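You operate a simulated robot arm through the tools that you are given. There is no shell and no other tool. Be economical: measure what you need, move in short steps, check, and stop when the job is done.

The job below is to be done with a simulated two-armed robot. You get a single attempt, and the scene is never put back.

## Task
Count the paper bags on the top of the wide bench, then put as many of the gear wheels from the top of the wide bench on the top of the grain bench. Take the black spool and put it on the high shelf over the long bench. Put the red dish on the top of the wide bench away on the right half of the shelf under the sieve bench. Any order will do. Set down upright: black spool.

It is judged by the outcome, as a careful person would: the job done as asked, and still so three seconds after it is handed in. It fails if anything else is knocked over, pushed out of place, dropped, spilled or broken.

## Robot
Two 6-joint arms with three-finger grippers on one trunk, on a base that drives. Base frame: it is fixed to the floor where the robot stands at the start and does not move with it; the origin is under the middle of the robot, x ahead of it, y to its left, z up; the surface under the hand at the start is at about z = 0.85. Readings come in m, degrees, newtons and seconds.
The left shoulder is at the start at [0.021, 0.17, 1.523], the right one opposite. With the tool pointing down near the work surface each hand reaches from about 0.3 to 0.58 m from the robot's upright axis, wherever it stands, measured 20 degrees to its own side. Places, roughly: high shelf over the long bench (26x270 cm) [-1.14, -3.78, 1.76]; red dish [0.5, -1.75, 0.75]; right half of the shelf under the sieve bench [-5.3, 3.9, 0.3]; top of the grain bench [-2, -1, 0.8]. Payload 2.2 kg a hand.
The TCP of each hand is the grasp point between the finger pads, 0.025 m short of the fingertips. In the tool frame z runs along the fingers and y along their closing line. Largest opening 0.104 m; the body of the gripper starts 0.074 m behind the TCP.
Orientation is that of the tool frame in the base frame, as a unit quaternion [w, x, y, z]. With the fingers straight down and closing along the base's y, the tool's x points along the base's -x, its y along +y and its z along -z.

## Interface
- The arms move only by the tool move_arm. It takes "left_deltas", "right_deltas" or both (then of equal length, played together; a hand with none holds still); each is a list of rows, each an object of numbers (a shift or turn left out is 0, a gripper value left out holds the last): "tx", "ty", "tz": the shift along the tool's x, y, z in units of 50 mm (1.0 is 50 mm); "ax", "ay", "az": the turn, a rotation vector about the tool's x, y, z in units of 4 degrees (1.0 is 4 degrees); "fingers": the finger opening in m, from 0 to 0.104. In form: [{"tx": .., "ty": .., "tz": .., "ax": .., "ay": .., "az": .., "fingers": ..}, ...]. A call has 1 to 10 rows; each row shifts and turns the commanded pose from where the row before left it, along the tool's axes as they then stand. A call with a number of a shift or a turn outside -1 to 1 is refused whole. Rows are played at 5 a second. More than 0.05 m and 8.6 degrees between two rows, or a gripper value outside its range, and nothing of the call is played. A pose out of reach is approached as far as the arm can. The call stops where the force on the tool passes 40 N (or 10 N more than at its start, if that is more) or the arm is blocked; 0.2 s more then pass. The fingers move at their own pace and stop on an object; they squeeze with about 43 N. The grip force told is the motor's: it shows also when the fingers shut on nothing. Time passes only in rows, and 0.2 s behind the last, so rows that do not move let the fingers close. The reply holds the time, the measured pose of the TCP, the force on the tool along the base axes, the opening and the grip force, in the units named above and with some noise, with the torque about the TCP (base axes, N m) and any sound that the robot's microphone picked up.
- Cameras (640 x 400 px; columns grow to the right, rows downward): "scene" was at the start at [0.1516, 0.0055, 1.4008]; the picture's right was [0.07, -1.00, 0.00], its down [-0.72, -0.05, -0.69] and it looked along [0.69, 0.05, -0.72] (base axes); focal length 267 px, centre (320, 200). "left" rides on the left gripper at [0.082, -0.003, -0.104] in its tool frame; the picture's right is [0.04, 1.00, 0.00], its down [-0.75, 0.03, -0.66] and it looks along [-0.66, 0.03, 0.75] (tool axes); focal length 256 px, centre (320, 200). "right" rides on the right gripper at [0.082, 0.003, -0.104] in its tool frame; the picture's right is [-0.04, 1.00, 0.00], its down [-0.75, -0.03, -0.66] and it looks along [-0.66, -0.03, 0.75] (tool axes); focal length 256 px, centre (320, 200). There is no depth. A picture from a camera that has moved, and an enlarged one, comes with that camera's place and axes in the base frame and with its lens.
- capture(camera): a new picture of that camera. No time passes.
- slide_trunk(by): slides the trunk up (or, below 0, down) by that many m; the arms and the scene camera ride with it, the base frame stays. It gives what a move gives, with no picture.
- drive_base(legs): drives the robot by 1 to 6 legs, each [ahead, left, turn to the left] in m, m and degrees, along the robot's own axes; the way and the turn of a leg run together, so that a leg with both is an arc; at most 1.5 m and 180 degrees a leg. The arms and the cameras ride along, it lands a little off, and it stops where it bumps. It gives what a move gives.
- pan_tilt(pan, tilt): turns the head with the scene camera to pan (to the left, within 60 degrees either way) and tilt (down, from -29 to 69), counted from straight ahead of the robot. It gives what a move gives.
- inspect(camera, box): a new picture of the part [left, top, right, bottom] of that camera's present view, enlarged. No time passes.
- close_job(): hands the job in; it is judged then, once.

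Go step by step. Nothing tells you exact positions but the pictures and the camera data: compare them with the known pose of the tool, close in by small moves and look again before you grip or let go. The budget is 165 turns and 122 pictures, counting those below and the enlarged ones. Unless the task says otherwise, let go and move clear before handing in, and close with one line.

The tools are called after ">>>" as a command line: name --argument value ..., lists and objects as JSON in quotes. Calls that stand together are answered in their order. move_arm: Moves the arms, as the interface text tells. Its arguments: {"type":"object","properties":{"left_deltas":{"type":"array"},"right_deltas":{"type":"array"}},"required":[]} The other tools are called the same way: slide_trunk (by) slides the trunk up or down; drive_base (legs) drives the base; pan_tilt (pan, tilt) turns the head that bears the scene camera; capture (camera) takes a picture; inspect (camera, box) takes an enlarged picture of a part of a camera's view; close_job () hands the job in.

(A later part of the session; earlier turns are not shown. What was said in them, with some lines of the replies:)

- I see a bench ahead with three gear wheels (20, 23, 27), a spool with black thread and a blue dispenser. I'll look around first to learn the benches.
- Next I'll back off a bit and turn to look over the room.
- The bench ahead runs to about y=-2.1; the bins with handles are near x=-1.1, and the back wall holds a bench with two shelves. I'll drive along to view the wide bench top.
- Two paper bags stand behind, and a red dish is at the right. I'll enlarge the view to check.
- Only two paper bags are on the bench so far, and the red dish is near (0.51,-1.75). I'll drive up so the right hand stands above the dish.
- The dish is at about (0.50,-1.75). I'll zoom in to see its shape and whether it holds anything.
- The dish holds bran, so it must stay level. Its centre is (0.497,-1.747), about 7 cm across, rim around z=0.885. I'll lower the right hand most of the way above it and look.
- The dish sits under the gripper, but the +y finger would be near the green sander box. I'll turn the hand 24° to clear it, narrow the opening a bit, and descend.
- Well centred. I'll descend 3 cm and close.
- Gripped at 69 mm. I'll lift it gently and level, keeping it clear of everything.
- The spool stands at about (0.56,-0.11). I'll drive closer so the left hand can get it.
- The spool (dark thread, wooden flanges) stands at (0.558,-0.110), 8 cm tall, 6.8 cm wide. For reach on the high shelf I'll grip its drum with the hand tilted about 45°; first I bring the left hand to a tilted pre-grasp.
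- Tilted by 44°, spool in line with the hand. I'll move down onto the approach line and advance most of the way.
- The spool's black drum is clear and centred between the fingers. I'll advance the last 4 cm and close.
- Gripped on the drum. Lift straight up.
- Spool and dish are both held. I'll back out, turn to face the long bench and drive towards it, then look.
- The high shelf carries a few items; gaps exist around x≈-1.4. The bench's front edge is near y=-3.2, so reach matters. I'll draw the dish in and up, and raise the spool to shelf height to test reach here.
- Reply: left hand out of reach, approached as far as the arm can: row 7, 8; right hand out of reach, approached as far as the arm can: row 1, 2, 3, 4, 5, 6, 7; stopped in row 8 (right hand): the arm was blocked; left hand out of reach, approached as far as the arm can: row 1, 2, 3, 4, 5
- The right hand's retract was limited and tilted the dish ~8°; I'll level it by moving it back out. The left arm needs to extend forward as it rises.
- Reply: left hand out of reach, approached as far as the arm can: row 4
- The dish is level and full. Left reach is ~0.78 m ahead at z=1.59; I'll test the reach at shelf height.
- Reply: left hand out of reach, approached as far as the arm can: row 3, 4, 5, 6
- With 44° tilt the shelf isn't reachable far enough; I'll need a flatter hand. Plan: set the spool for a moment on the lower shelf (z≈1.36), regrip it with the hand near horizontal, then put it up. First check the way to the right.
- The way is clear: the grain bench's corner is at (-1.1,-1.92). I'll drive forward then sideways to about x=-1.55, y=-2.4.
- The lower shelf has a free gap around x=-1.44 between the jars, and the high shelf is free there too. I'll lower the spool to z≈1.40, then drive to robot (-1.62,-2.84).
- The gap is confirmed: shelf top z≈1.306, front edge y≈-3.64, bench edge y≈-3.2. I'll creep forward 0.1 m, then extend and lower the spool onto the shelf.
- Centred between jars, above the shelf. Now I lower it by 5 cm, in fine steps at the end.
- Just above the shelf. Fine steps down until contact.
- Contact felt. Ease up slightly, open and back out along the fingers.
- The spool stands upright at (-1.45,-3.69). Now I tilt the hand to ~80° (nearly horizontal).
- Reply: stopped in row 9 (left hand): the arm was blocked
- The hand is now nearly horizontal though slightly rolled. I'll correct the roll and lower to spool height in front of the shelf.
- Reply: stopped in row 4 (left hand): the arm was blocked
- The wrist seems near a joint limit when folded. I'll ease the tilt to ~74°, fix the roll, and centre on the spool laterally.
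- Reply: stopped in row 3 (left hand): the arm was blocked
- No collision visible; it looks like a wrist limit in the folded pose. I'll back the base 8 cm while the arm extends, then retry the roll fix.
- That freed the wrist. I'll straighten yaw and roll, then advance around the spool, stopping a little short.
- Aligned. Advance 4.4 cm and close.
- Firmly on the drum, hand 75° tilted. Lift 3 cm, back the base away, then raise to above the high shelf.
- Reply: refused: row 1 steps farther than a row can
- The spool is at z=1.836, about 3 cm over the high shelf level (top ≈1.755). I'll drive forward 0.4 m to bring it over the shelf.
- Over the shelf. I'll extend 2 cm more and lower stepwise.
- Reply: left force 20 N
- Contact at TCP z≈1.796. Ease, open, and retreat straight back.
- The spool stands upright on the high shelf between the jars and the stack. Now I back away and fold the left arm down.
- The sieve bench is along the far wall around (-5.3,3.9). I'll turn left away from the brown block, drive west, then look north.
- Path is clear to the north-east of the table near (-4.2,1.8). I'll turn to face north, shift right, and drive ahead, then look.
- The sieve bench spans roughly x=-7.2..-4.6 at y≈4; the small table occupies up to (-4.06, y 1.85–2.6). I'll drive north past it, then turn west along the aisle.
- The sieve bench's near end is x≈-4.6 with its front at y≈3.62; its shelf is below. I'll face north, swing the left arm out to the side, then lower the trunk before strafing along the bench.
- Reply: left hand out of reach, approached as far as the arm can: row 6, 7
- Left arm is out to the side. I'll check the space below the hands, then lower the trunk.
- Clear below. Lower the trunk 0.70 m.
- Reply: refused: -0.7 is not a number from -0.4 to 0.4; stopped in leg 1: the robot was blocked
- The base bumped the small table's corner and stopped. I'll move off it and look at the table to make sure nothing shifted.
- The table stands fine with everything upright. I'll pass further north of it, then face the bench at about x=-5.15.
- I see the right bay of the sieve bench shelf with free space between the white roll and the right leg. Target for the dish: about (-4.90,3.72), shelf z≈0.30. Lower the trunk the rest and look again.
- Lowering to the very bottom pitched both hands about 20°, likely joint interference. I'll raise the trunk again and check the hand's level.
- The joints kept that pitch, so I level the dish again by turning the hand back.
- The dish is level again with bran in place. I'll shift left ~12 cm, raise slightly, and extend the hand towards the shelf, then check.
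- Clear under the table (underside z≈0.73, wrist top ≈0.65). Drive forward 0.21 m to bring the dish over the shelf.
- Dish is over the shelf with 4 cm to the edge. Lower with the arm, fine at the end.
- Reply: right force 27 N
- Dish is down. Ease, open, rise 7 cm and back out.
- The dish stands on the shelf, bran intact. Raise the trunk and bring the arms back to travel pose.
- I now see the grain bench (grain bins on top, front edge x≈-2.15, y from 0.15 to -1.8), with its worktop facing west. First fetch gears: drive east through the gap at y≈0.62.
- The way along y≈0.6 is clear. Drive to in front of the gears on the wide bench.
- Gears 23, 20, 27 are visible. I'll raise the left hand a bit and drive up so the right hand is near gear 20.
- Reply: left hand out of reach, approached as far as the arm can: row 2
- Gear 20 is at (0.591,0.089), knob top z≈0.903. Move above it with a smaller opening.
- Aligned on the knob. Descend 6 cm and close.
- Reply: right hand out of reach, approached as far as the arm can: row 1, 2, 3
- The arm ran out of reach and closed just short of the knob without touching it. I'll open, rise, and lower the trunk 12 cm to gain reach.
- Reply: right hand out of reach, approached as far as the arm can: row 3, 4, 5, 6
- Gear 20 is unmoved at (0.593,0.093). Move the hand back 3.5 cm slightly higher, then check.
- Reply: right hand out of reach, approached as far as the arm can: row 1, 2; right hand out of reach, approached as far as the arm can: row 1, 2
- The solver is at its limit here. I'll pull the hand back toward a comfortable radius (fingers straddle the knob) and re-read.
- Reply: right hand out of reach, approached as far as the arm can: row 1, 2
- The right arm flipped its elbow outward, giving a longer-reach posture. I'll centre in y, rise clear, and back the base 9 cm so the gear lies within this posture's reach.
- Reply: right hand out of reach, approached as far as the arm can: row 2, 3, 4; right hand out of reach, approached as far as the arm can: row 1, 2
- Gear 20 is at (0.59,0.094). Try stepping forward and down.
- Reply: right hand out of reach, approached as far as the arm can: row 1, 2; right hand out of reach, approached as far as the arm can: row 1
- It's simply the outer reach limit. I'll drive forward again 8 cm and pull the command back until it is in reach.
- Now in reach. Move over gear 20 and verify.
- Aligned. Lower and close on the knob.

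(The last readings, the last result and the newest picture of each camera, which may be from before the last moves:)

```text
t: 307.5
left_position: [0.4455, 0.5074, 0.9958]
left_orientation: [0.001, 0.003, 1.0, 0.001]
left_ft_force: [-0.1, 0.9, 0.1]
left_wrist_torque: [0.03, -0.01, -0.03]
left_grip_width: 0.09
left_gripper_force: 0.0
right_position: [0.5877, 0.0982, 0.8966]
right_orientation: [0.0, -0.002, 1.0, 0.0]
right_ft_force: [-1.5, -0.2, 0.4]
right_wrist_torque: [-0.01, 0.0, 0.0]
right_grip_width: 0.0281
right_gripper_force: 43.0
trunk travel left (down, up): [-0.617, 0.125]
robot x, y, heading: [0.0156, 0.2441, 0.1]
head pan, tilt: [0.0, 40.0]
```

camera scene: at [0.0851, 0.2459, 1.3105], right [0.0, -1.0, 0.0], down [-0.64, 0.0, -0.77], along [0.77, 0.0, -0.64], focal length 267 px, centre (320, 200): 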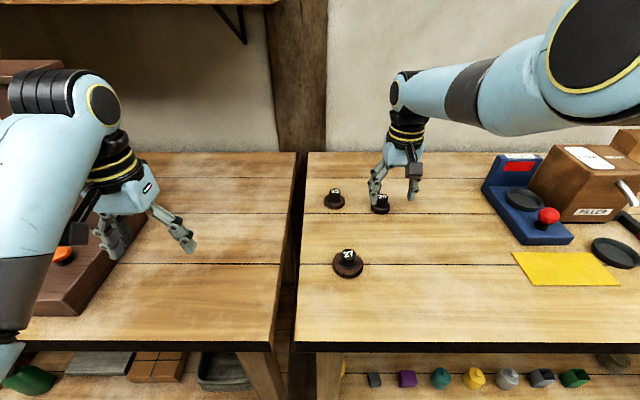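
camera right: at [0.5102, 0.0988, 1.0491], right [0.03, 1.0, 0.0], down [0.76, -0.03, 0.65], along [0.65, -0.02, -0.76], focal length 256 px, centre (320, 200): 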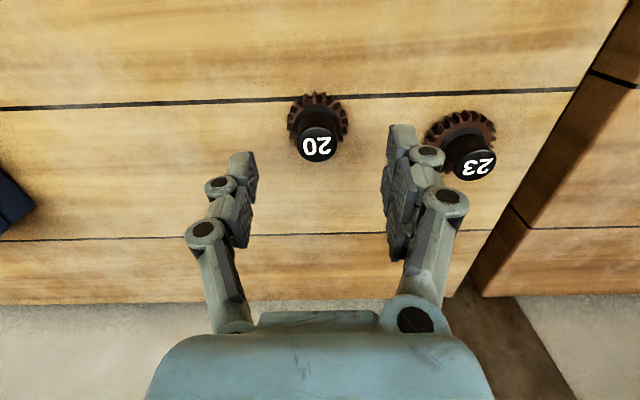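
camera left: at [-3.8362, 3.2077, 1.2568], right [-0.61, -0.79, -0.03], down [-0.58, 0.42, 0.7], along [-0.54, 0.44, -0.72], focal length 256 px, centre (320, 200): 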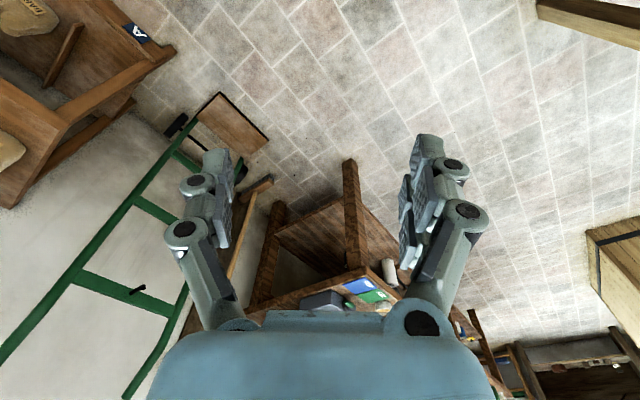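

Gear 20 gripped. Lift it, retract, raise the trunk, and move so the left hand comes over gear 27.

>>> move_arm --right_deltas '[{"tz": -0.4}, {"tz": -0.8}, {"tz": -0.8, "tx": 0.4}, {"tx": 0.8}, {"tx": 0.6}]'

>>> slide_trunk --by 0.1

>>> drive_base --legs '[[-0.12, 0, 0], [0.1, -0.32, 0]]'

>>> capture --camera "left"

>>> capture --camera "scene"

```text
t: 308.7
left_position: [0.4455, 0.5079, 0.9946]
left_orientation: [0.0, 0.003, 1.0, 0.001]
left_ft_force: [0.8, -0.4, 0.2]
left_wrist_torque: [0.01, 0.02, 0.01]
left_grip_width: 0.0901
left_gripper_force: 0.0
right_position: [0.5118, 0.0825, 1.0093]
right_orientation: [0.012, 0.001, 1.0, -0.01]
right_ft_force: [0.6, -0.2, -0.2]
right_wrist_torque: [0.02, -0.03, -0.02]
right_grip_width: 0.0278
right_gripper_force: 42.8
trunk travel left (down, up): [-0.617, 0.125]
robot x, y, heading: [0.0149, 0.246, 0.3]
head pan, tilt: [0.0, 40.0]
```

```text
t: 310.0
left_position: [0.4446, 0.5074, 1.0955]
left_orientation: [0.001, 0.002, 1.0, 0.001]
left_ft_force: [-0.4, 0.9, -0.2]
left_wrist_torque: [0.03, 0.01, 0.03]
left_grip_width: 0.0901
left_gripper_force: 0.1
right_position: [0.5087, 0.081, 1.1053]
right_orientation: [0.01, 0.002, 1.0, -0.011]
right_ft_force: [0.3, -0.3, -1.0]
right_wrist_torque: [0.0, 0.03, 0.03]
right_grip_width: 0.0277
right_gripper_force: 43.3
trunk travel left (down, up): [-0.717, 0.025]
robot x, y, heading: [0.0184, 0.246, 0.3]
head pan, tilt: [0.0, 40.0]
```

```text
t: 313.0
left_position: [0.4303, 0.1892, 1.0958]
left_orientation: [0.002, 0.003, 1.0, 0.002]
left_ft_force: [0.8, -0.6, 0.4]
left_wrist_torque: [0.04, 0.03, 0.02]
left_grip_width: 0.09
left_gripper_force: 0.1
right_position: [0.4885, -0.2409, 1.1021]
right_orientation: [0.006, 0.003, 1.0, -0.013]
right_ft_force: [0.4, 0.3, -1.0]
right_wrist_torque: [0.03, 0.0, -0.03]
right_grip_width: 0.028
right_gripper_force: 42.9
trunk travel left (down, up): [-0.717, 0.025]
robot x, y, heading: [-0.0019, -0.0675, 0.2]
head pan, tilt: [0.0, 40.0]
```

```text
20 pictures are left
camera left: at [0.3482, 0.1862, 1.1977], right [-0.03, 1.0, 0.0], down [0.75, 0.02, 0.66], along [0.66, 0.02, -0.75], focal length 256 px, centre (320, 200)
```

left: 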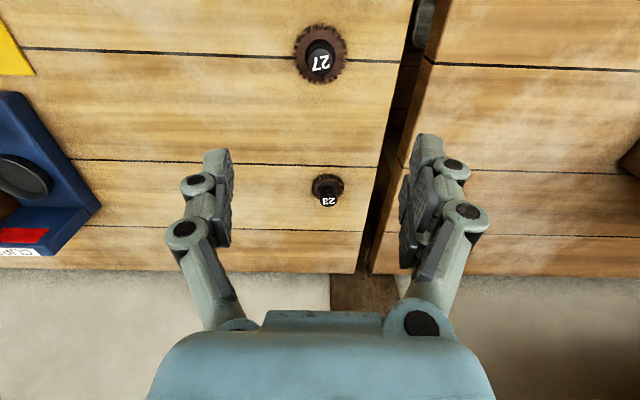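

```text
19 pictures are left
camera scene: at [0.1554, -0.0713, 1.4107], right [0.0, -1.0, 0.0], down [-0.64, 0.0, -0.77], along [0.77, 0.0, -0.64], focal length 267 px, centre (320, 200)
```

scene: 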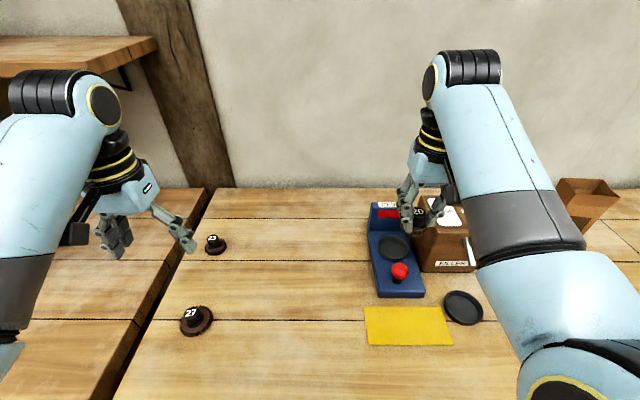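

Gear 27 lies almost under the left hand at (0.414,0.188). Lower over it and check.

>>> move_arm --left_deltas '[{"tx": 0.32, "fingers": 0.07}, {"tz": 0.9}, {"tz": 0.9}, {"tz": 0.9}]'

>>> capture --camera "left"

```text
t: 314.0
left_position: [0.4132, 0.1908, 0.9543]
left_orientation: [0.002, 0.003, 1.0, 0.001]
left_ft_force: [0.6, 0.5, -0.1]
left_wrist_torque: [-0.02, -0.01, 0.02]
left_grip_width: 0.07
left_gripper_force: 0.0
left hand out of reach, approached as far as the arm can: row 1
right_position: [0.4891, -0.2413, 1.1016]
right_orientation: [0.005, 0.003, 1.0, -0.013]
right_ft_force: [-0.3, -0.8, -0.7]
right_wrist_torque: [0.0, -0.01, 0.02]
right_grip_width: 0.0277
right_gripper_force: 43.1
trunk travel left (down, up): [-0.717, 0.025]
robot x, y, heading: [-0.004, -0.0703, 0.0]
head pan, tilt: [0.0, 40.0]
```

```text
18 pictures are left
camera left: at [0.332, 0.1871, 1.057], right [-0.03, 1.0, 0.0], down [0.75, 0.02, 0.66], along [0.66, 0.02, -0.75], focal length 256 px, centre (320, 200)
```

left: 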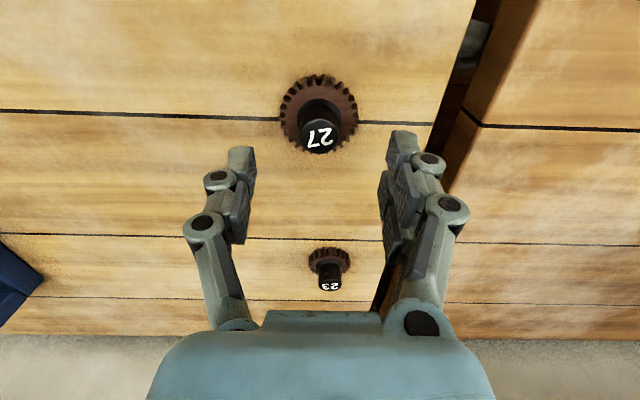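

>>> move_arm --left_deltas '[{"tz": 0.6}, {"tz": 0.5}, {"fingers": 0.015}, {}, {}]'

>>> move_arm --left_deltas '[{"tz": -0.4}, {"tz": -0.8}, {"tz": -0.8}, {"tz": -0.8}, {"tz": -0.7}]'

>>> drive_base --legs '[[-0.42, 0, 0]]'

>>> capture --camera "scene"

```text
t: 315.2
left_position: [0.4147, 0.1897, 0.9002]
left_orientation: [0.001, 0.003, 1.0, 0.0]
left_ft_force: [-0.8, -0.5, 0.4]
left_wrist_torque: [0.02, -0.01, -0.02]
left_grip_width: 0.0278
left_gripper_force: 43.1
right_position: [0.489, -0.2416, 1.102]
right_orientation: [0.006, 0.004, 1.0, -0.013]
right_ft_force: [0.5, 0.2, -0.6]
right_wrist_torque: [0.0, 0.0, 0.02]
right_grip_width: 0.0278
right_gripper_force: 43.3
trunk travel left (down, up): [-0.717, 0.025]
robot x, y, heading: [-0.0038, -0.0723, 0.3]
head pan, tilt: [0.0, 40.0]
```

```text
t: 316.4
left_position: [0.4138, 0.1898, 1.0763]
left_orientation: [0.001, 0.003, 1.0, 0.002]
left_ft_force: [-0.5, 0.3, -1.0]
left_wrist_torque: [-0.01, 0.03, -0.01]
left_grip_width: 0.0278
left_gripper_force: 43.2
right_position: [0.4895, -0.2413, 1.102]
right_orientation: [0.005, 0.005, 1.0, -0.013]
right_ft_force: [-0.3, -0.2, -0.7]
right_wrist_torque: [-0.01, 0.02, 0.01]
right_grip_width: 0.0278
right_gripper_force: 42.9
trunk travel left (down, up): [-0.717, 0.025]
robot x, y, heading: [-0.0024, -0.068, 0.4]
head pan, tilt: [0.0, 40.0]
```

```text
t: 319.0
left_position: [-0.0054, 0.1881, 1.0764]
left_orientation: [0.002, 0.004, 1.0, 0.001]
left_ft_force: [1.1, 0.5, -1.0]
left_wrist_torque: [0.01, 0.01, 0.02]
left_grip_width: 0.0277
left_gripper_force: 43.2
right_position: [0.0696, -0.2426, 1.1014]
right_orientation: [0.006, 0.006, 1.0, -0.013]
right_ft_force: [0.4, -0.5, 0.1]
right_wrist_torque: [0.02, -0.01, -0.01]
right_grip_width: 0.0278
right_gripper_force: 42.8
trunk travel left (down, up): [-0.717, 0.025]
robot x, y, heading: [-0.4176, -0.0694, -0.1]
head pan, tilt: [0.0, 40.0]
```

```text
17 pictures are left
camera scene: at [-0.2636, -0.0725, 1.4108], right [0.0, -1.0, 0.0], down [-0.64, 0.0, -0.77], along [0.77, 0.0, -0.64], focal length 267 px, centre (320, 200)
```

scene: 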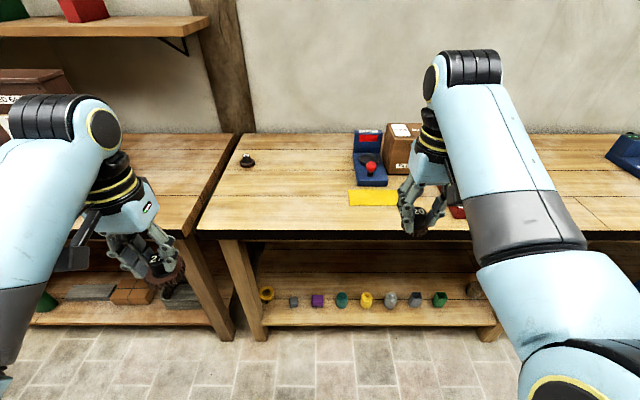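

Gears 20 and 27 are in hand, 23 stays. I'll back out west through the gap at y≈0.6 to the front of the grain bench.

>>> drive_base --legs '[[0, 0.68, 0], [-1.4, 0, 0], [-1.15, 0, 0], [0, -1.0, 0]]'

>>> pan_tilt --pan 0 --tilt 30

>>> capture --camera "scene"

```text
t: 339.6
left_position: [-2.5743, -0.1244, 1.0762]
left_orientation: [0.001, 0.001, 1.0, 0.001]
left_ft_force: [0.1, -0.5, -1.0]
left_wrist_torque: [0.0, 0.01, -0.01]
left_grip_width: 0.0279
left_gripper_force: 42.3
right_position: [-2.4982, -0.5552, 1.1021]
right_orientation: [0.005, 0.002, 1.0, -0.015]
right_ft_force: [0.0, 0.6, -0.4]
right_wrist_torque: [0.01, 0.01, 0.01]
right_grip_width: 0.0275
right_gripper_force: 43.1
trunk travel left (down, up): [-0.717, 0.025]
robot x, y, heading: [-2.9923, -0.3857, 0.3]
head pan, tilt: [0.0, 40.0]
```

```text
t: 340.4
left_position: [-2.5744, -0.1233, 1.0762]
left_orientation: [0.001, 0.002, 1.0, 0.0]
left_ft_force: [0.8, -0.4, -0.6]
left_wrist_torque: [-0.01, 0.04, 0.02]
left_grip_width: 0.0277
left_gripper_force: 43.0
right_position: [-2.4987, -0.5555, 1.1019]
right_orientation: [0.005, 0.003, 1.0, -0.014]
right_ft_force: [0.5, 0.1, -0.4]
right_wrist_torque: [0.01, 0.05, -0.02]
right_grip_width: 0.0273
right_gripper_force: 43.0
trunk travel left (down, up): [-0.717, 0.025]
robot x, y, heading: [-2.9933, -0.3874, 0.6]
head pan, tilt: [0.0, 30.0]
```

```text
16 pictures are left
camera scene: at [-2.827, -0.386, 1.426], right [0.01, -1.0, 0.0], down [-0.5, 0.0, -0.87], along [0.87, 0.01, -0.5], focal length 267 px, centre (320, 200)
```

scene: 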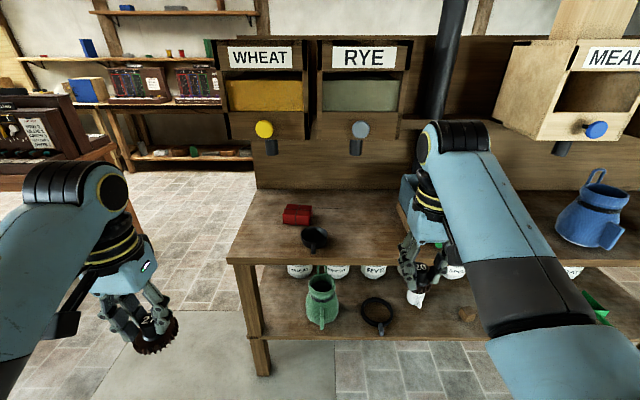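

The grain bench top has free space at its near left (around (-2.05,-0.19)) and to the right of the black cup. Drive up and look from both wrists.

>>> drive_base --legs '[[0.5, -0.06, -0.5]]'

>>> capture --camera "left"

>>> capture --camera "right"

>>> capture --camera "scene"

```text
t: 343.0
left_position: [-2.1269, -0.1812, 1.0763]
left_orientation: [0.003, 0.006, 1.0, 0.001]
left_ft_force: [0.2, 0.4, -0.3]
left_wrist_torque: [0.02, -0.02, -0.01]
left_grip_width: 0.0278
left_gripper_force: 42.9
right_position: [-2.0593, -0.6121, 1.1014]
right_orientation: [-0.008, 0.004, 1.0, -0.013]
right_ft_force: [-4.6, 0.5, 1.3]
right_wrist_torque: [-0.1, -0.58, 0.13]
right_grip_width: 0.0275
right_gripper_force: 42.4
trunk travel left (down, up): [-0.717, 0.025]
robot x, y, heading: [-2.5392, -0.4387, -0.0]
head pan, tilt: [0.0, 30.0]
stopped in leg 1: the force on the tool passed its limit at 188 N (the readings are from after the stop); the commanded pose is now the measured one
```

```text
15 pictures are left
camera left: at [-2.2085, -0.1838, 1.1793], right [-0.03, 1.0, 0.0], down [0.75, 0.02, 0.66], along [0.66, 0.02, -0.75], focal length 256 px, centre (320, 200)
```

left: 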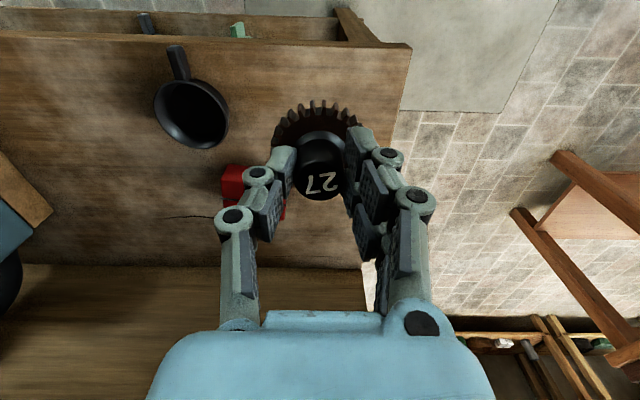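

```text
14 pictures are left
camera right: at [-2.1402, -0.6051, 1.206], right [0.05, 1.0, -0.03], down [0.76, -0.02, 0.65], along [0.65, -0.05, -0.76], focal length 256 px, centre (320, 200)
```

right: 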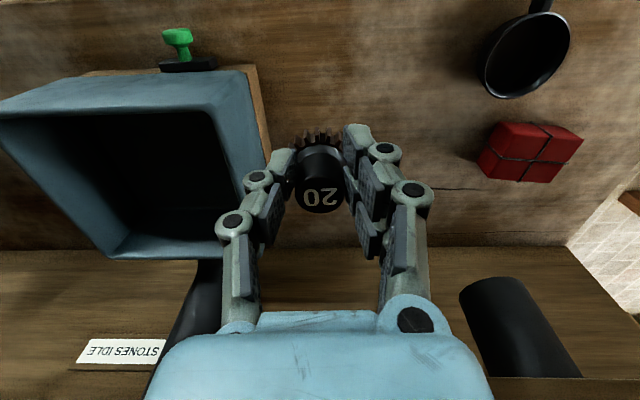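

```text
13 pictures are left
camera scene: at [-2.3816, -0.4396, 1.4262], right [0.0, -1.0, 0.0], down [-0.5, 0.0, -0.87], along [0.87, 0.0, -0.5], focal length 267 px, centre (320, 200)
```

scene: 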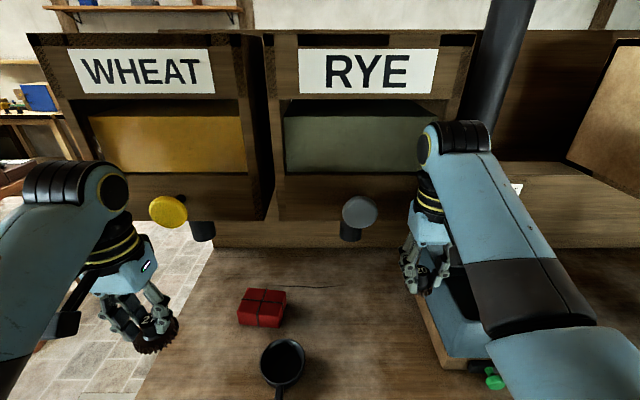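

The right hand touched something (contact stop). I back off at once and look for what it was and whether anything moved.

>>> drive_base --legs '[[-0.08, 0.03, 0]]'

>>> capture --camera "right"

>>> inspect --camera "scene" --box '[300, 100, 540, 380]'

```text
t: 344.1
left_position: [-2.2078, -0.1509, 1.0769]
left_orientation: [0.003, 0.006, 1.0, 0.001]
left_ft_force: [0.1, 0.0, -1.2]
left_wrist_torque: [-0.02, -0.05, -0.02]
left_grip_width: 0.0281
left_gripper_force: 43.7
right_position: [-2.1408, -0.5811, 1.1008]
right_orientation: [-0.006, 0.003, 1.0, -0.013]
right_ft_force: [-0.6, 0.6, -0.9]
right_wrist_torque: [0.01, -0.02, 0.0]
right_grip_width: 0.0274
right_gripper_force: 42.6
trunk travel left (down, up): [-0.717, 0.025]
robot x, y, heading: [-2.6265, -0.4098, 0.2]
head pan, tilt: [0.0, 30.0]
```

```text
12 pictures are left
camera right: at [-2.2211, -0.5746, 1.2061], right [0.05, 1.0, -0.03], down [0.76, -0.02, 0.65], along [0.65, -0.05, -0.76], focal length 256 px, centre (320, 200)
```

right: 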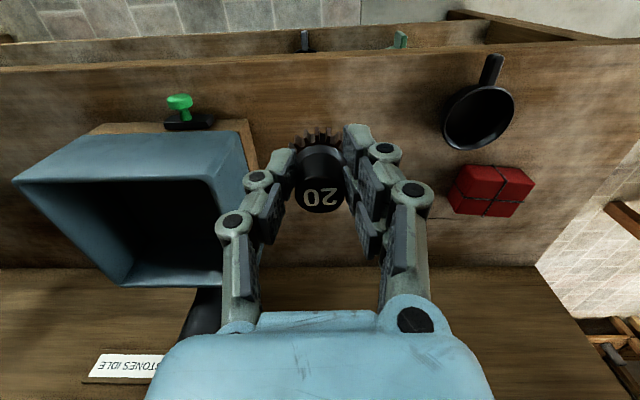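

```text
1.43 times, centred on (420, 240) of scene
camera zoom: at [-2.4627, -0.4092, 1.4263], right [0.0, -1.0, 0.0], down [-0.5, 0.0, -0.87], along [0.87, 0.0, -0.5], focal length 381 px, centre (177, 143)
```

zoom: 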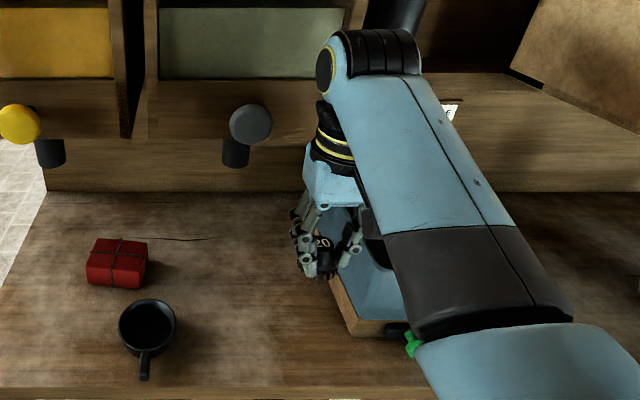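

Nothing has shifted; cup, parcel and bin are where they were. I'll shift the right hand away from the bin, lower the trunk 0.2 m for reach, then place from here.

>>> move_arm --right_deltas '[{"ty": 0.5}, {"ty": 0.5}]'

>>> slide_trunk --by -0.19

>>> move_arm --right_deltas '[{"tx": -0.6}, {"tx": -0.6}, {}]' --left_deltas '[{"tx": -0.9, "ty": -0.26}, {"tx": -0.9, "ty": -0.26}, {"tx": -0.9, "ty": -0.26}]'

>>> capture --camera "scene"

>>> capture --camera "left"

```text
t: 344.9
left_position: [-2.2059, -0.1495, 1.0752]
left_orientation: [0.002, 0.006, 1.0, 0.001]
left_ft_force: [0.5, 0.1, -0.9]
left_wrist_torque: [-0.02, -0.01, 0.04]
left_grip_width: 0.0278
left_gripper_force: 43.1
right_position: [-2.1366, -0.6022, 1.0906]
right_orientation: [-0.009, 0.028, 0.997, -0.068]
right_ft_force: [0.5, 0.6, -1.2]
right_wrist_torque: [-0.02, 0.03, 0.02]
right_grip_width: 0.0274
right_gripper_force: 42.8
trunk travel left (down, up): [-0.717, 0.025]
robot x, y, heading: [-2.6249, -0.4064, -0.2]
head pan, tilt: [0.0, 30.0]
stopped in row 2 (right hand): the arm was blocked; the commanded pose is now the measured one
```

```text
t: 346.9
left_position: [-2.2062, -0.1515, 0.8871]
left_orientation: [0.003, 0.006, 1.0, 0.0]
left_ft_force: [-0.4, -0.2, -0.4]
left_wrist_torque: [-0.02, 0.02, -0.03]
left_grip_width: 0.028
left_gripper_force: 42.7
right_position: [-2.1372, -0.604, 0.9008]
right_orientation: [-0.009, 0.027, 0.997, -0.068]
right_ft_force: [0.0, -0.3, -0.5]
right_wrist_torque: [0.02, 0.01, 0.01]
right_grip_width: 0.0272
right_gripper_force: 42.5
trunk travel left (down, up): [-0.527, 0.215]
robot x, y, heading: [-2.6197, -0.4082, -0.0]
head pan, tilt: [0.0, 30.0]
```

```text
t: 347.8
left_position: [-2.0699, -0.1911, 0.8849]
left_orientation: [0.001, 0.006, 1.0, 0.0]
left_ft_force: [-0.3, -0.9, -1.5]
left_wrist_torque: [0.02, 0.04, -0.01]
left_grip_width: 0.0281
left_gripper_force: 43.2
right_position: [-2.0788, -0.6037, 0.8993]
right_orientation: [-0.009, 0.027, 0.997, -0.067]
right_ft_force: [-0.1, -0.7, 0.3]
right_wrist_torque: [0.01, 0.0, -0.04]
right_grip_width: 0.0273
right_gripper_force: 43.1
trunk travel left (down, up): [-0.527, 0.215]
robot x, y, heading: [-2.6246, -0.4084, 0.0]
head pan, tilt: [0.0, 30.0]
```

```text
10 pictures are left
camera scene: at [-2.4589, -0.4106, 1.235], right [0.0, -1.0, 0.0], down [-0.5, 0.0, -0.87], along [0.87, 0.0, -0.5], focal length 267 px, centre (320, 200)
```

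scene: 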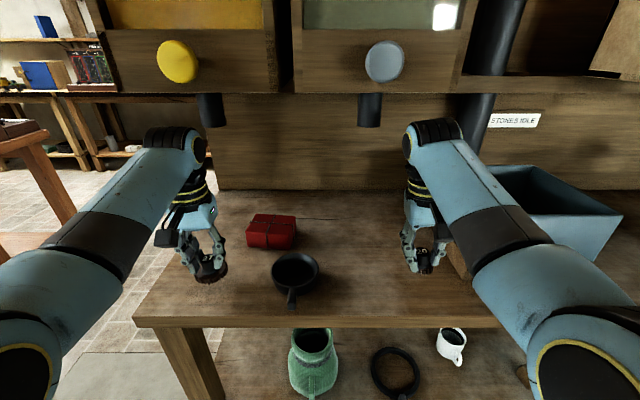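

```text
9 pictures are left
camera left: at [-2.1525, -0.1944, 0.9887], right [-0.03, 1.0, 0.0], down [0.75, 0.02, 0.66], along [0.66, 0.02, -0.75], focal length 256 px, centre (320, 200)
```

left: 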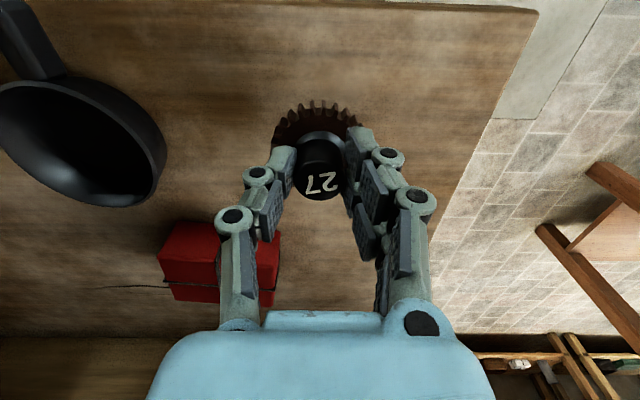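

Both gears hang over free spots. Level the right hand, then lower both towards the bench top.

>>> move_arm --right_deltas '[{"ax": -0.64, "ay": -0.09, "az": -0.26, "ty": 0.3}, {"ax": -0.64, "ay": -0.09, "az": -0.26, "ty": 0.3}, {"ax": -0.64, "ay": -0.08, "az": -0.25, "ty": 0.2}]' --left_deltas '[{"tz": 0.2}, {"tz": 0.2}, {"tz": 0.2}]'

>>> move_arm --right_deltas '[{"tz": 0.4}, {"tz": 0.3}]' --left_deltas '[{"tz": 0.06}, {}]'

>>> move_arm --left_deltas '[{"tz": 0.06}]'

```text
t: 348.6
left_position: [-2.0712, -0.1912, 0.8549]
left_orientation: [0.002, 0.006, 1.0, 0.001]
left_ft_force: [0.7, 0.6, -1.3]
left_wrist_torque: [0.02, 0.04, 0.01]
left_grip_width: 0.0277
left_gripper_force: 42.9
right_position: [-2.0752, -0.5641, 0.8952]
right_orientation: [0.0, 0.0, 1.0, 0.0]
right_ft_force: [-0.3, -0.3, -0.9]
right_wrist_torque: [0.04, 0.0, -0.03]
right_grip_width: 0.0272
right_gripper_force: 43.0
trunk travel left (down, up): [-0.527, 0.215]
robot x, y, heading: [-2.6227, -0.408, -0.1]
head pan, tilt: [0.0, 30.0]
```

```text
t: 349.1
left_position: [-2.0717, -0.1918, 0.8528]
left_orientation: [0.001, 0.006, 1.0, 0.001]
left_ft_force: [0.6, 0.6, 0.3]
left_wrist_torque: [0.03, 0.01, -0.01]
left_grip_width: 0.0281
left_gripper_force: 43.1
right_position: [-2.0768, -0.564, 0.861]
right_orientation: [0.001, 0.0, 1.0, 0.0]
right_ft_force: [0.4, -1.0, -0.2]
right_wrist_torque: [-0.01, 0.03, 0.02]
right_grip_width: 0.0275
right_gripper_force: 43.2
trunk travel left (down, up): [-0.527, 0.215]
robot x, y, heading: [-2.6208, -0.4098, -0.0]
head pan, tilt: [0.0, 30.0]
```

```text
t: 349.6
left_position: [-2.0718, -0.1919, 0.8502]
left_orientation: [0.002, 0.006, 1.0, 0.0]
left_ft_force: [-0.8, 0.4, -0.1]
left_wrist_torque: [-0.05, 0.02, 0.02]
left_grip_width: 0.0279
left_gripper_force: 42.5
right_position: [-2.0766, -0.5645, 0.8622]
right_orientation: [0.0, 0.0, 1.0, 0.001]
right_ft_force: [-0.3, 0.1, -0.3]
right_wrist_torque: [0.0, -0.02, 0.01]
right_grip_width: 0.0272
right_gripper_force: 43.0
trunk travel left (down, up): [-0.527, 0.215]
robot x, y, heading: [-2.6256, -0.4054, 0.1]
head pan, tilt: [0.0, 30.0]
```

>>> move_arm --left_deltas '[{"tz": 0.06}]' --right_deltas '[{"tz": 0.12}]'

>>> move_arm --left_deltas '[{"tz": 0.05}]' --right_deltas '[{"tz": 0.12}]'

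>>> move_arm --left_deltas '[{"tz": 0.05}]' --right_deltas '[{"tz": 0.05}]'

```text
t: 349.9
left_position: [-2.0721, -0.1915, 0.8496]
left_orientation: [0.004, 0.005, 1.0, 0.0]
left_ft_force: [-2.4, 0.1, 19.5]
left_wrist_torque: [0.1, 0.55, -0.01]
left_grip_width: 0.0275
left_gripper_force: 43.2
right_position: [-2.0768, -0.5645, 0.8555]
right_orientation: [0.001, 0.0, 1.0, -0.001]
right_ft_force: [1.0, 0.1, 0.0]
right_wrist_torque: [-0.02, -0.01, 0.02]
right_grip_width: 0.0271
right_gripper_force: 42.7
trunk travel left (down, up): [-0.527, 0.215]
robot x, y, heading: [-2.6221, -0.4145, -0.1]
head pan, tilt: [0.0, 30.0]
```

```text
t: 350.4
left_position: [-2.0717, -0.1918, 0.8493]
left_orientation: [0.008, 0.005, 1.0, 0.003]
left_ft_force: [-5.4, 1.7, 39.8]
left_wrist_torque: [0.08, 0.27, 0.0]
left_grip_width: 0.0279
left_gripper_force: 43.0
right_position: [-2.0782, -0.5641, 0.8516]
right_orientation: [0.003, 0.0, 1.0, 0.001]
right_ft_force: [-0.5, 0.3, 0.2]
right_wrist_torque: [0.01, 0.0, 0.0]
right_grip_width: 0.0274
right_gripper_force: 42.5
trunk travel left (down, up): [-0.527, 0.215]
robot x, y, heading: [-2.6258, -0.4132, 0.1]
head pan, tilt: [0.0, 30.0]
```

```text
t: 350.8
left_position: [-2.0716, -0.1915, 0.8466]
left_orientation: [0.008, 0.005, 1.0, 0.002]
left_ft_force: [-2.1, 3.6, 40.0]
left_wrist_torque: [0.08, -0.29, 0.08]
left_grip_width: 0.0281
left_gripper_force: 43.0
right_position: [-2.0789, -0.5647, 0.8483]
right_orientation: [0.002, 0.0, 1.0, 0.001]
right_ft_force: [-0.5, -0.1, -0.5]
right_wrist_torque: [0.02, 0.0, 0.0]
right_grip_width: 0.0274
right_gripper_force: 43.0
trunk travel left (down, up): [-0.527, 0.215]
robot x, y, heading: [-2.6226, -0.4104, 0.1]
head pan, tilt: [0.0, 30.0]
```

Left gear is down (firm contact); ease up and release it. Continue lowering the right one.

>>> move_arm --left_deltas '[{"tz": -0.1}, {"fingers": 0.06}, {}, {}]'

>>> move_arm --right_deltas '[{"tz": 0.05}]' --left_deltas '[{"tz": -0.6}]'

>>> move_arm --right_deltas '[{"tz": 0.05}]' --left_deltas '[{"tz": -0.8}]'

```text
t: 351.8
left_position: [-2.0713, -0.1913, 0.8473]
left_orientation: [0.002, 0.006, 1.0, 0.0]
left_ft_force: [0.3, -0.1, 0.4]
left_wrist_torque: [0.0, 0.01, 0.01]
left_grip_width: 0.0601
left_gripper_force: 0.1
right_position: [-2.0767, -0.5645, 0.8474]
right_orientation: [0.002, -0.001, 1.0, 0.0]
right_ft_force: [1.9, -0.9, 8.4]
right_wrist_torque: [-0.08, -0.09, 0.0]
right_grip_width: 0.0272
right_gripper_force: 42.6
trunk travel left (down, up): [-0.527, 0.215]
robot x, y, heading: [-2.6235, -0.4066, 0.1]
head pan, tilt: [0.0, 30.0]
```

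```text
t: 352.1
left_position: [-2.074, -0.1922, 0.8787]
left_orientation: [0.003, 0.006, 1.0, 0.001]
left_ft_force: [0.2, 0.0, 0.3]
left_wrist_torque: [0.0, 0.0, 0.0]
left_grip_width: 0.0599
left_gripper_force: 0.1
right_position: [-2.0764, -0.5644, 0.8485]
right_orientation: [0.003, 0.0, 1.0, 0.0]
right_ft_force: [0.1, -1.9, 27.3]
right_wrist_torque: [-0.03, -0.01, -0.01]
right_grip_width: 0.0272
right_gripper_force: 42.8
trunk travel left (down, up): [-0.527, 0.215]
robot x, y, heading: [-2.625, -0.41, -0.1]
head pan, tilt: [0.0, 30.0]
```

```text
t: 352.7
left_position: [-2.0714, -0.1923, 0.9198]
left_orientation: [0.004, 0.005, 1.0, 0.0]
left_ft_force: [0.4, -0.2, -0.4]
left_wrist_torque: [0.01, 0.0, -0.01]
left_grip_width: 0.0599
left_gripper_force: 0.2
right_position: [-2.0738, -0.5636, 0.8475]
right_orientation: [0.005, 0.0, 1.0, 0.0]
right_ft_force: [-5.5, -1.3, 19.5]
right_wrist_torque: [-0.02, 0.22, 0.01]
right_grip_width: 0.0274
right_gripper_force: 42.8
trunk travel left (down, up): [-0.527, 0.215]
robot x, y, heading: [-2.62, -0.413, -0.2]
head pan, tilt: [0.0, 30.0]
stopped in row 1 (right hand): the force on the tool passed its limit at 41 N (the readings are from after the stop); the commanded pose is now the measured one
```

Right gear is down too. Ease up, open, rise straight and check.

>>> move_arm --right_deltas '[{"tz": -0.05}, {"fingers": 0.055}, {}, {}, {"tz": -0.5}, {"tz": -0.7}, {"tz": -0.5}]'

>>> drive_base --legs '[[-0.35, 0, 0]]'

>>> capture --camera "scene"

```text
t: 354.3
left_position: [-2.0707, -0.1913, 0.9205]
left_orientation: [0.002, 0.006, 1.0, 0.0]
left_ft_force: [0.0, -0.1, 0.3]
left_wrist_torque: [0.0, -0.02, 0.03]
left_grip_width: 0.0597
left_gripper_force: 0.1
right_position: [-2.0743, -0.5632, 0.9325]
right_orientation: [0.004, 0.0, 1.0, 0.0]
right_ft_force: [0.7, -1.0, 0.1]
right_wrist_torque: [-0.03, 0.03, 0.0]
right_grip_width: 0.0548
right_gripper_force: 0.1
trunk travel left (down, up): [-0.527, 0.215]
robot x, y, heading: [-2.6221, -0.4118, -0.1]
head pan, tilt: [0.0, 30.0]
```

```text
t: 356.5
left_position: [-2.4194, -0.1903, 0.9198]
left_orientation: [0.003, 0.005, 1.0, 0.001]
left_ft_force: [0.6, 0.2, 0.0]
left_wrist_torque: [0.02, 0.0, 0.0]
left_grip_width: 0.0601
left_gripper_force: 0.0
right_position: [-2.4222, -0.5622, 0.933]
right_orientation: [0.004, -0.001, 1.0, 0.0]
right_ft_force: [0.6, -0.3, -0.4]
right_wrist_torque: [0.02, 0.0, -0.04]
right_grip_width: 0.0551
right_gripper_force: 0.0
trunk travel left (down, up): [-0.527, 0.215]
robot x, y, heading: [-2.9695, -0.4085, 0.2]
head pan, tilt: [0.0, 30.0]
```

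```text
8 pictures are left
camera scene: at [-2.8079, -0.4097, 1.2353], right [0.0, -1.0, 0.0], down [-0.5, 0.0, -0.87], along [0.87, 0.0, -0.5], focal length 267 px, centre (320, 200)
```

scene: 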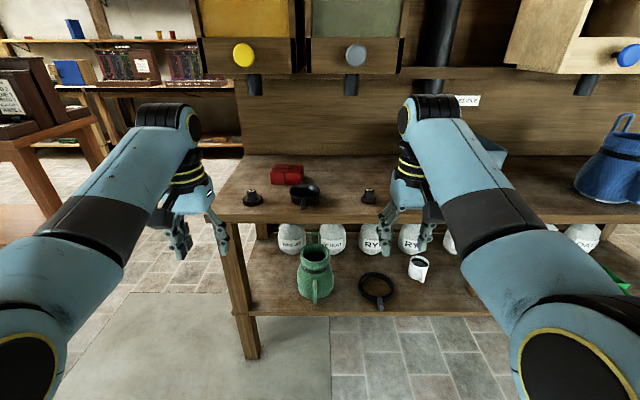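

>>> inspect --camera "scene" --box '[220, 140, 420, 230]'

```text
3.20 times, centred on (320, 185) of scene
camera zoom: at [-2.8079, -0.4097, 1.2353], right [0.0, -1.0, 0.0], down [-0.5, 0.0, -0.87], along [0.87, 0.0, -0.5], focal length 854 px, centre (320, 248)
```

zoom: 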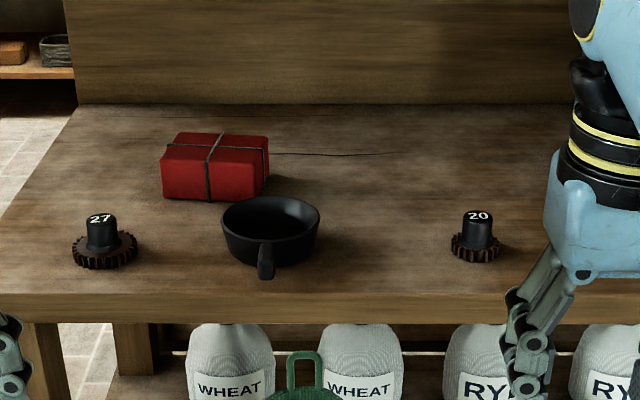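

Gears 27 and 20 stand on the grain bench, matching the two paper bags I counted. The spool and the dish are in place and both hands are clear, so I'm handing in.

>>> close_job

```text
The job is handed in.
```

The job is handed in: I counted two paper bags and put two gear wheels (20 and 27) on the grain bench, stood the black spool upright on the high shelf, and set the red dish with its bran on the right half of the shelf under the sieve bench; on the way the base bumped a small table and the right hand struck something at the grain bench (188 N), and nothing looked moved in the pictures taken afterwards.
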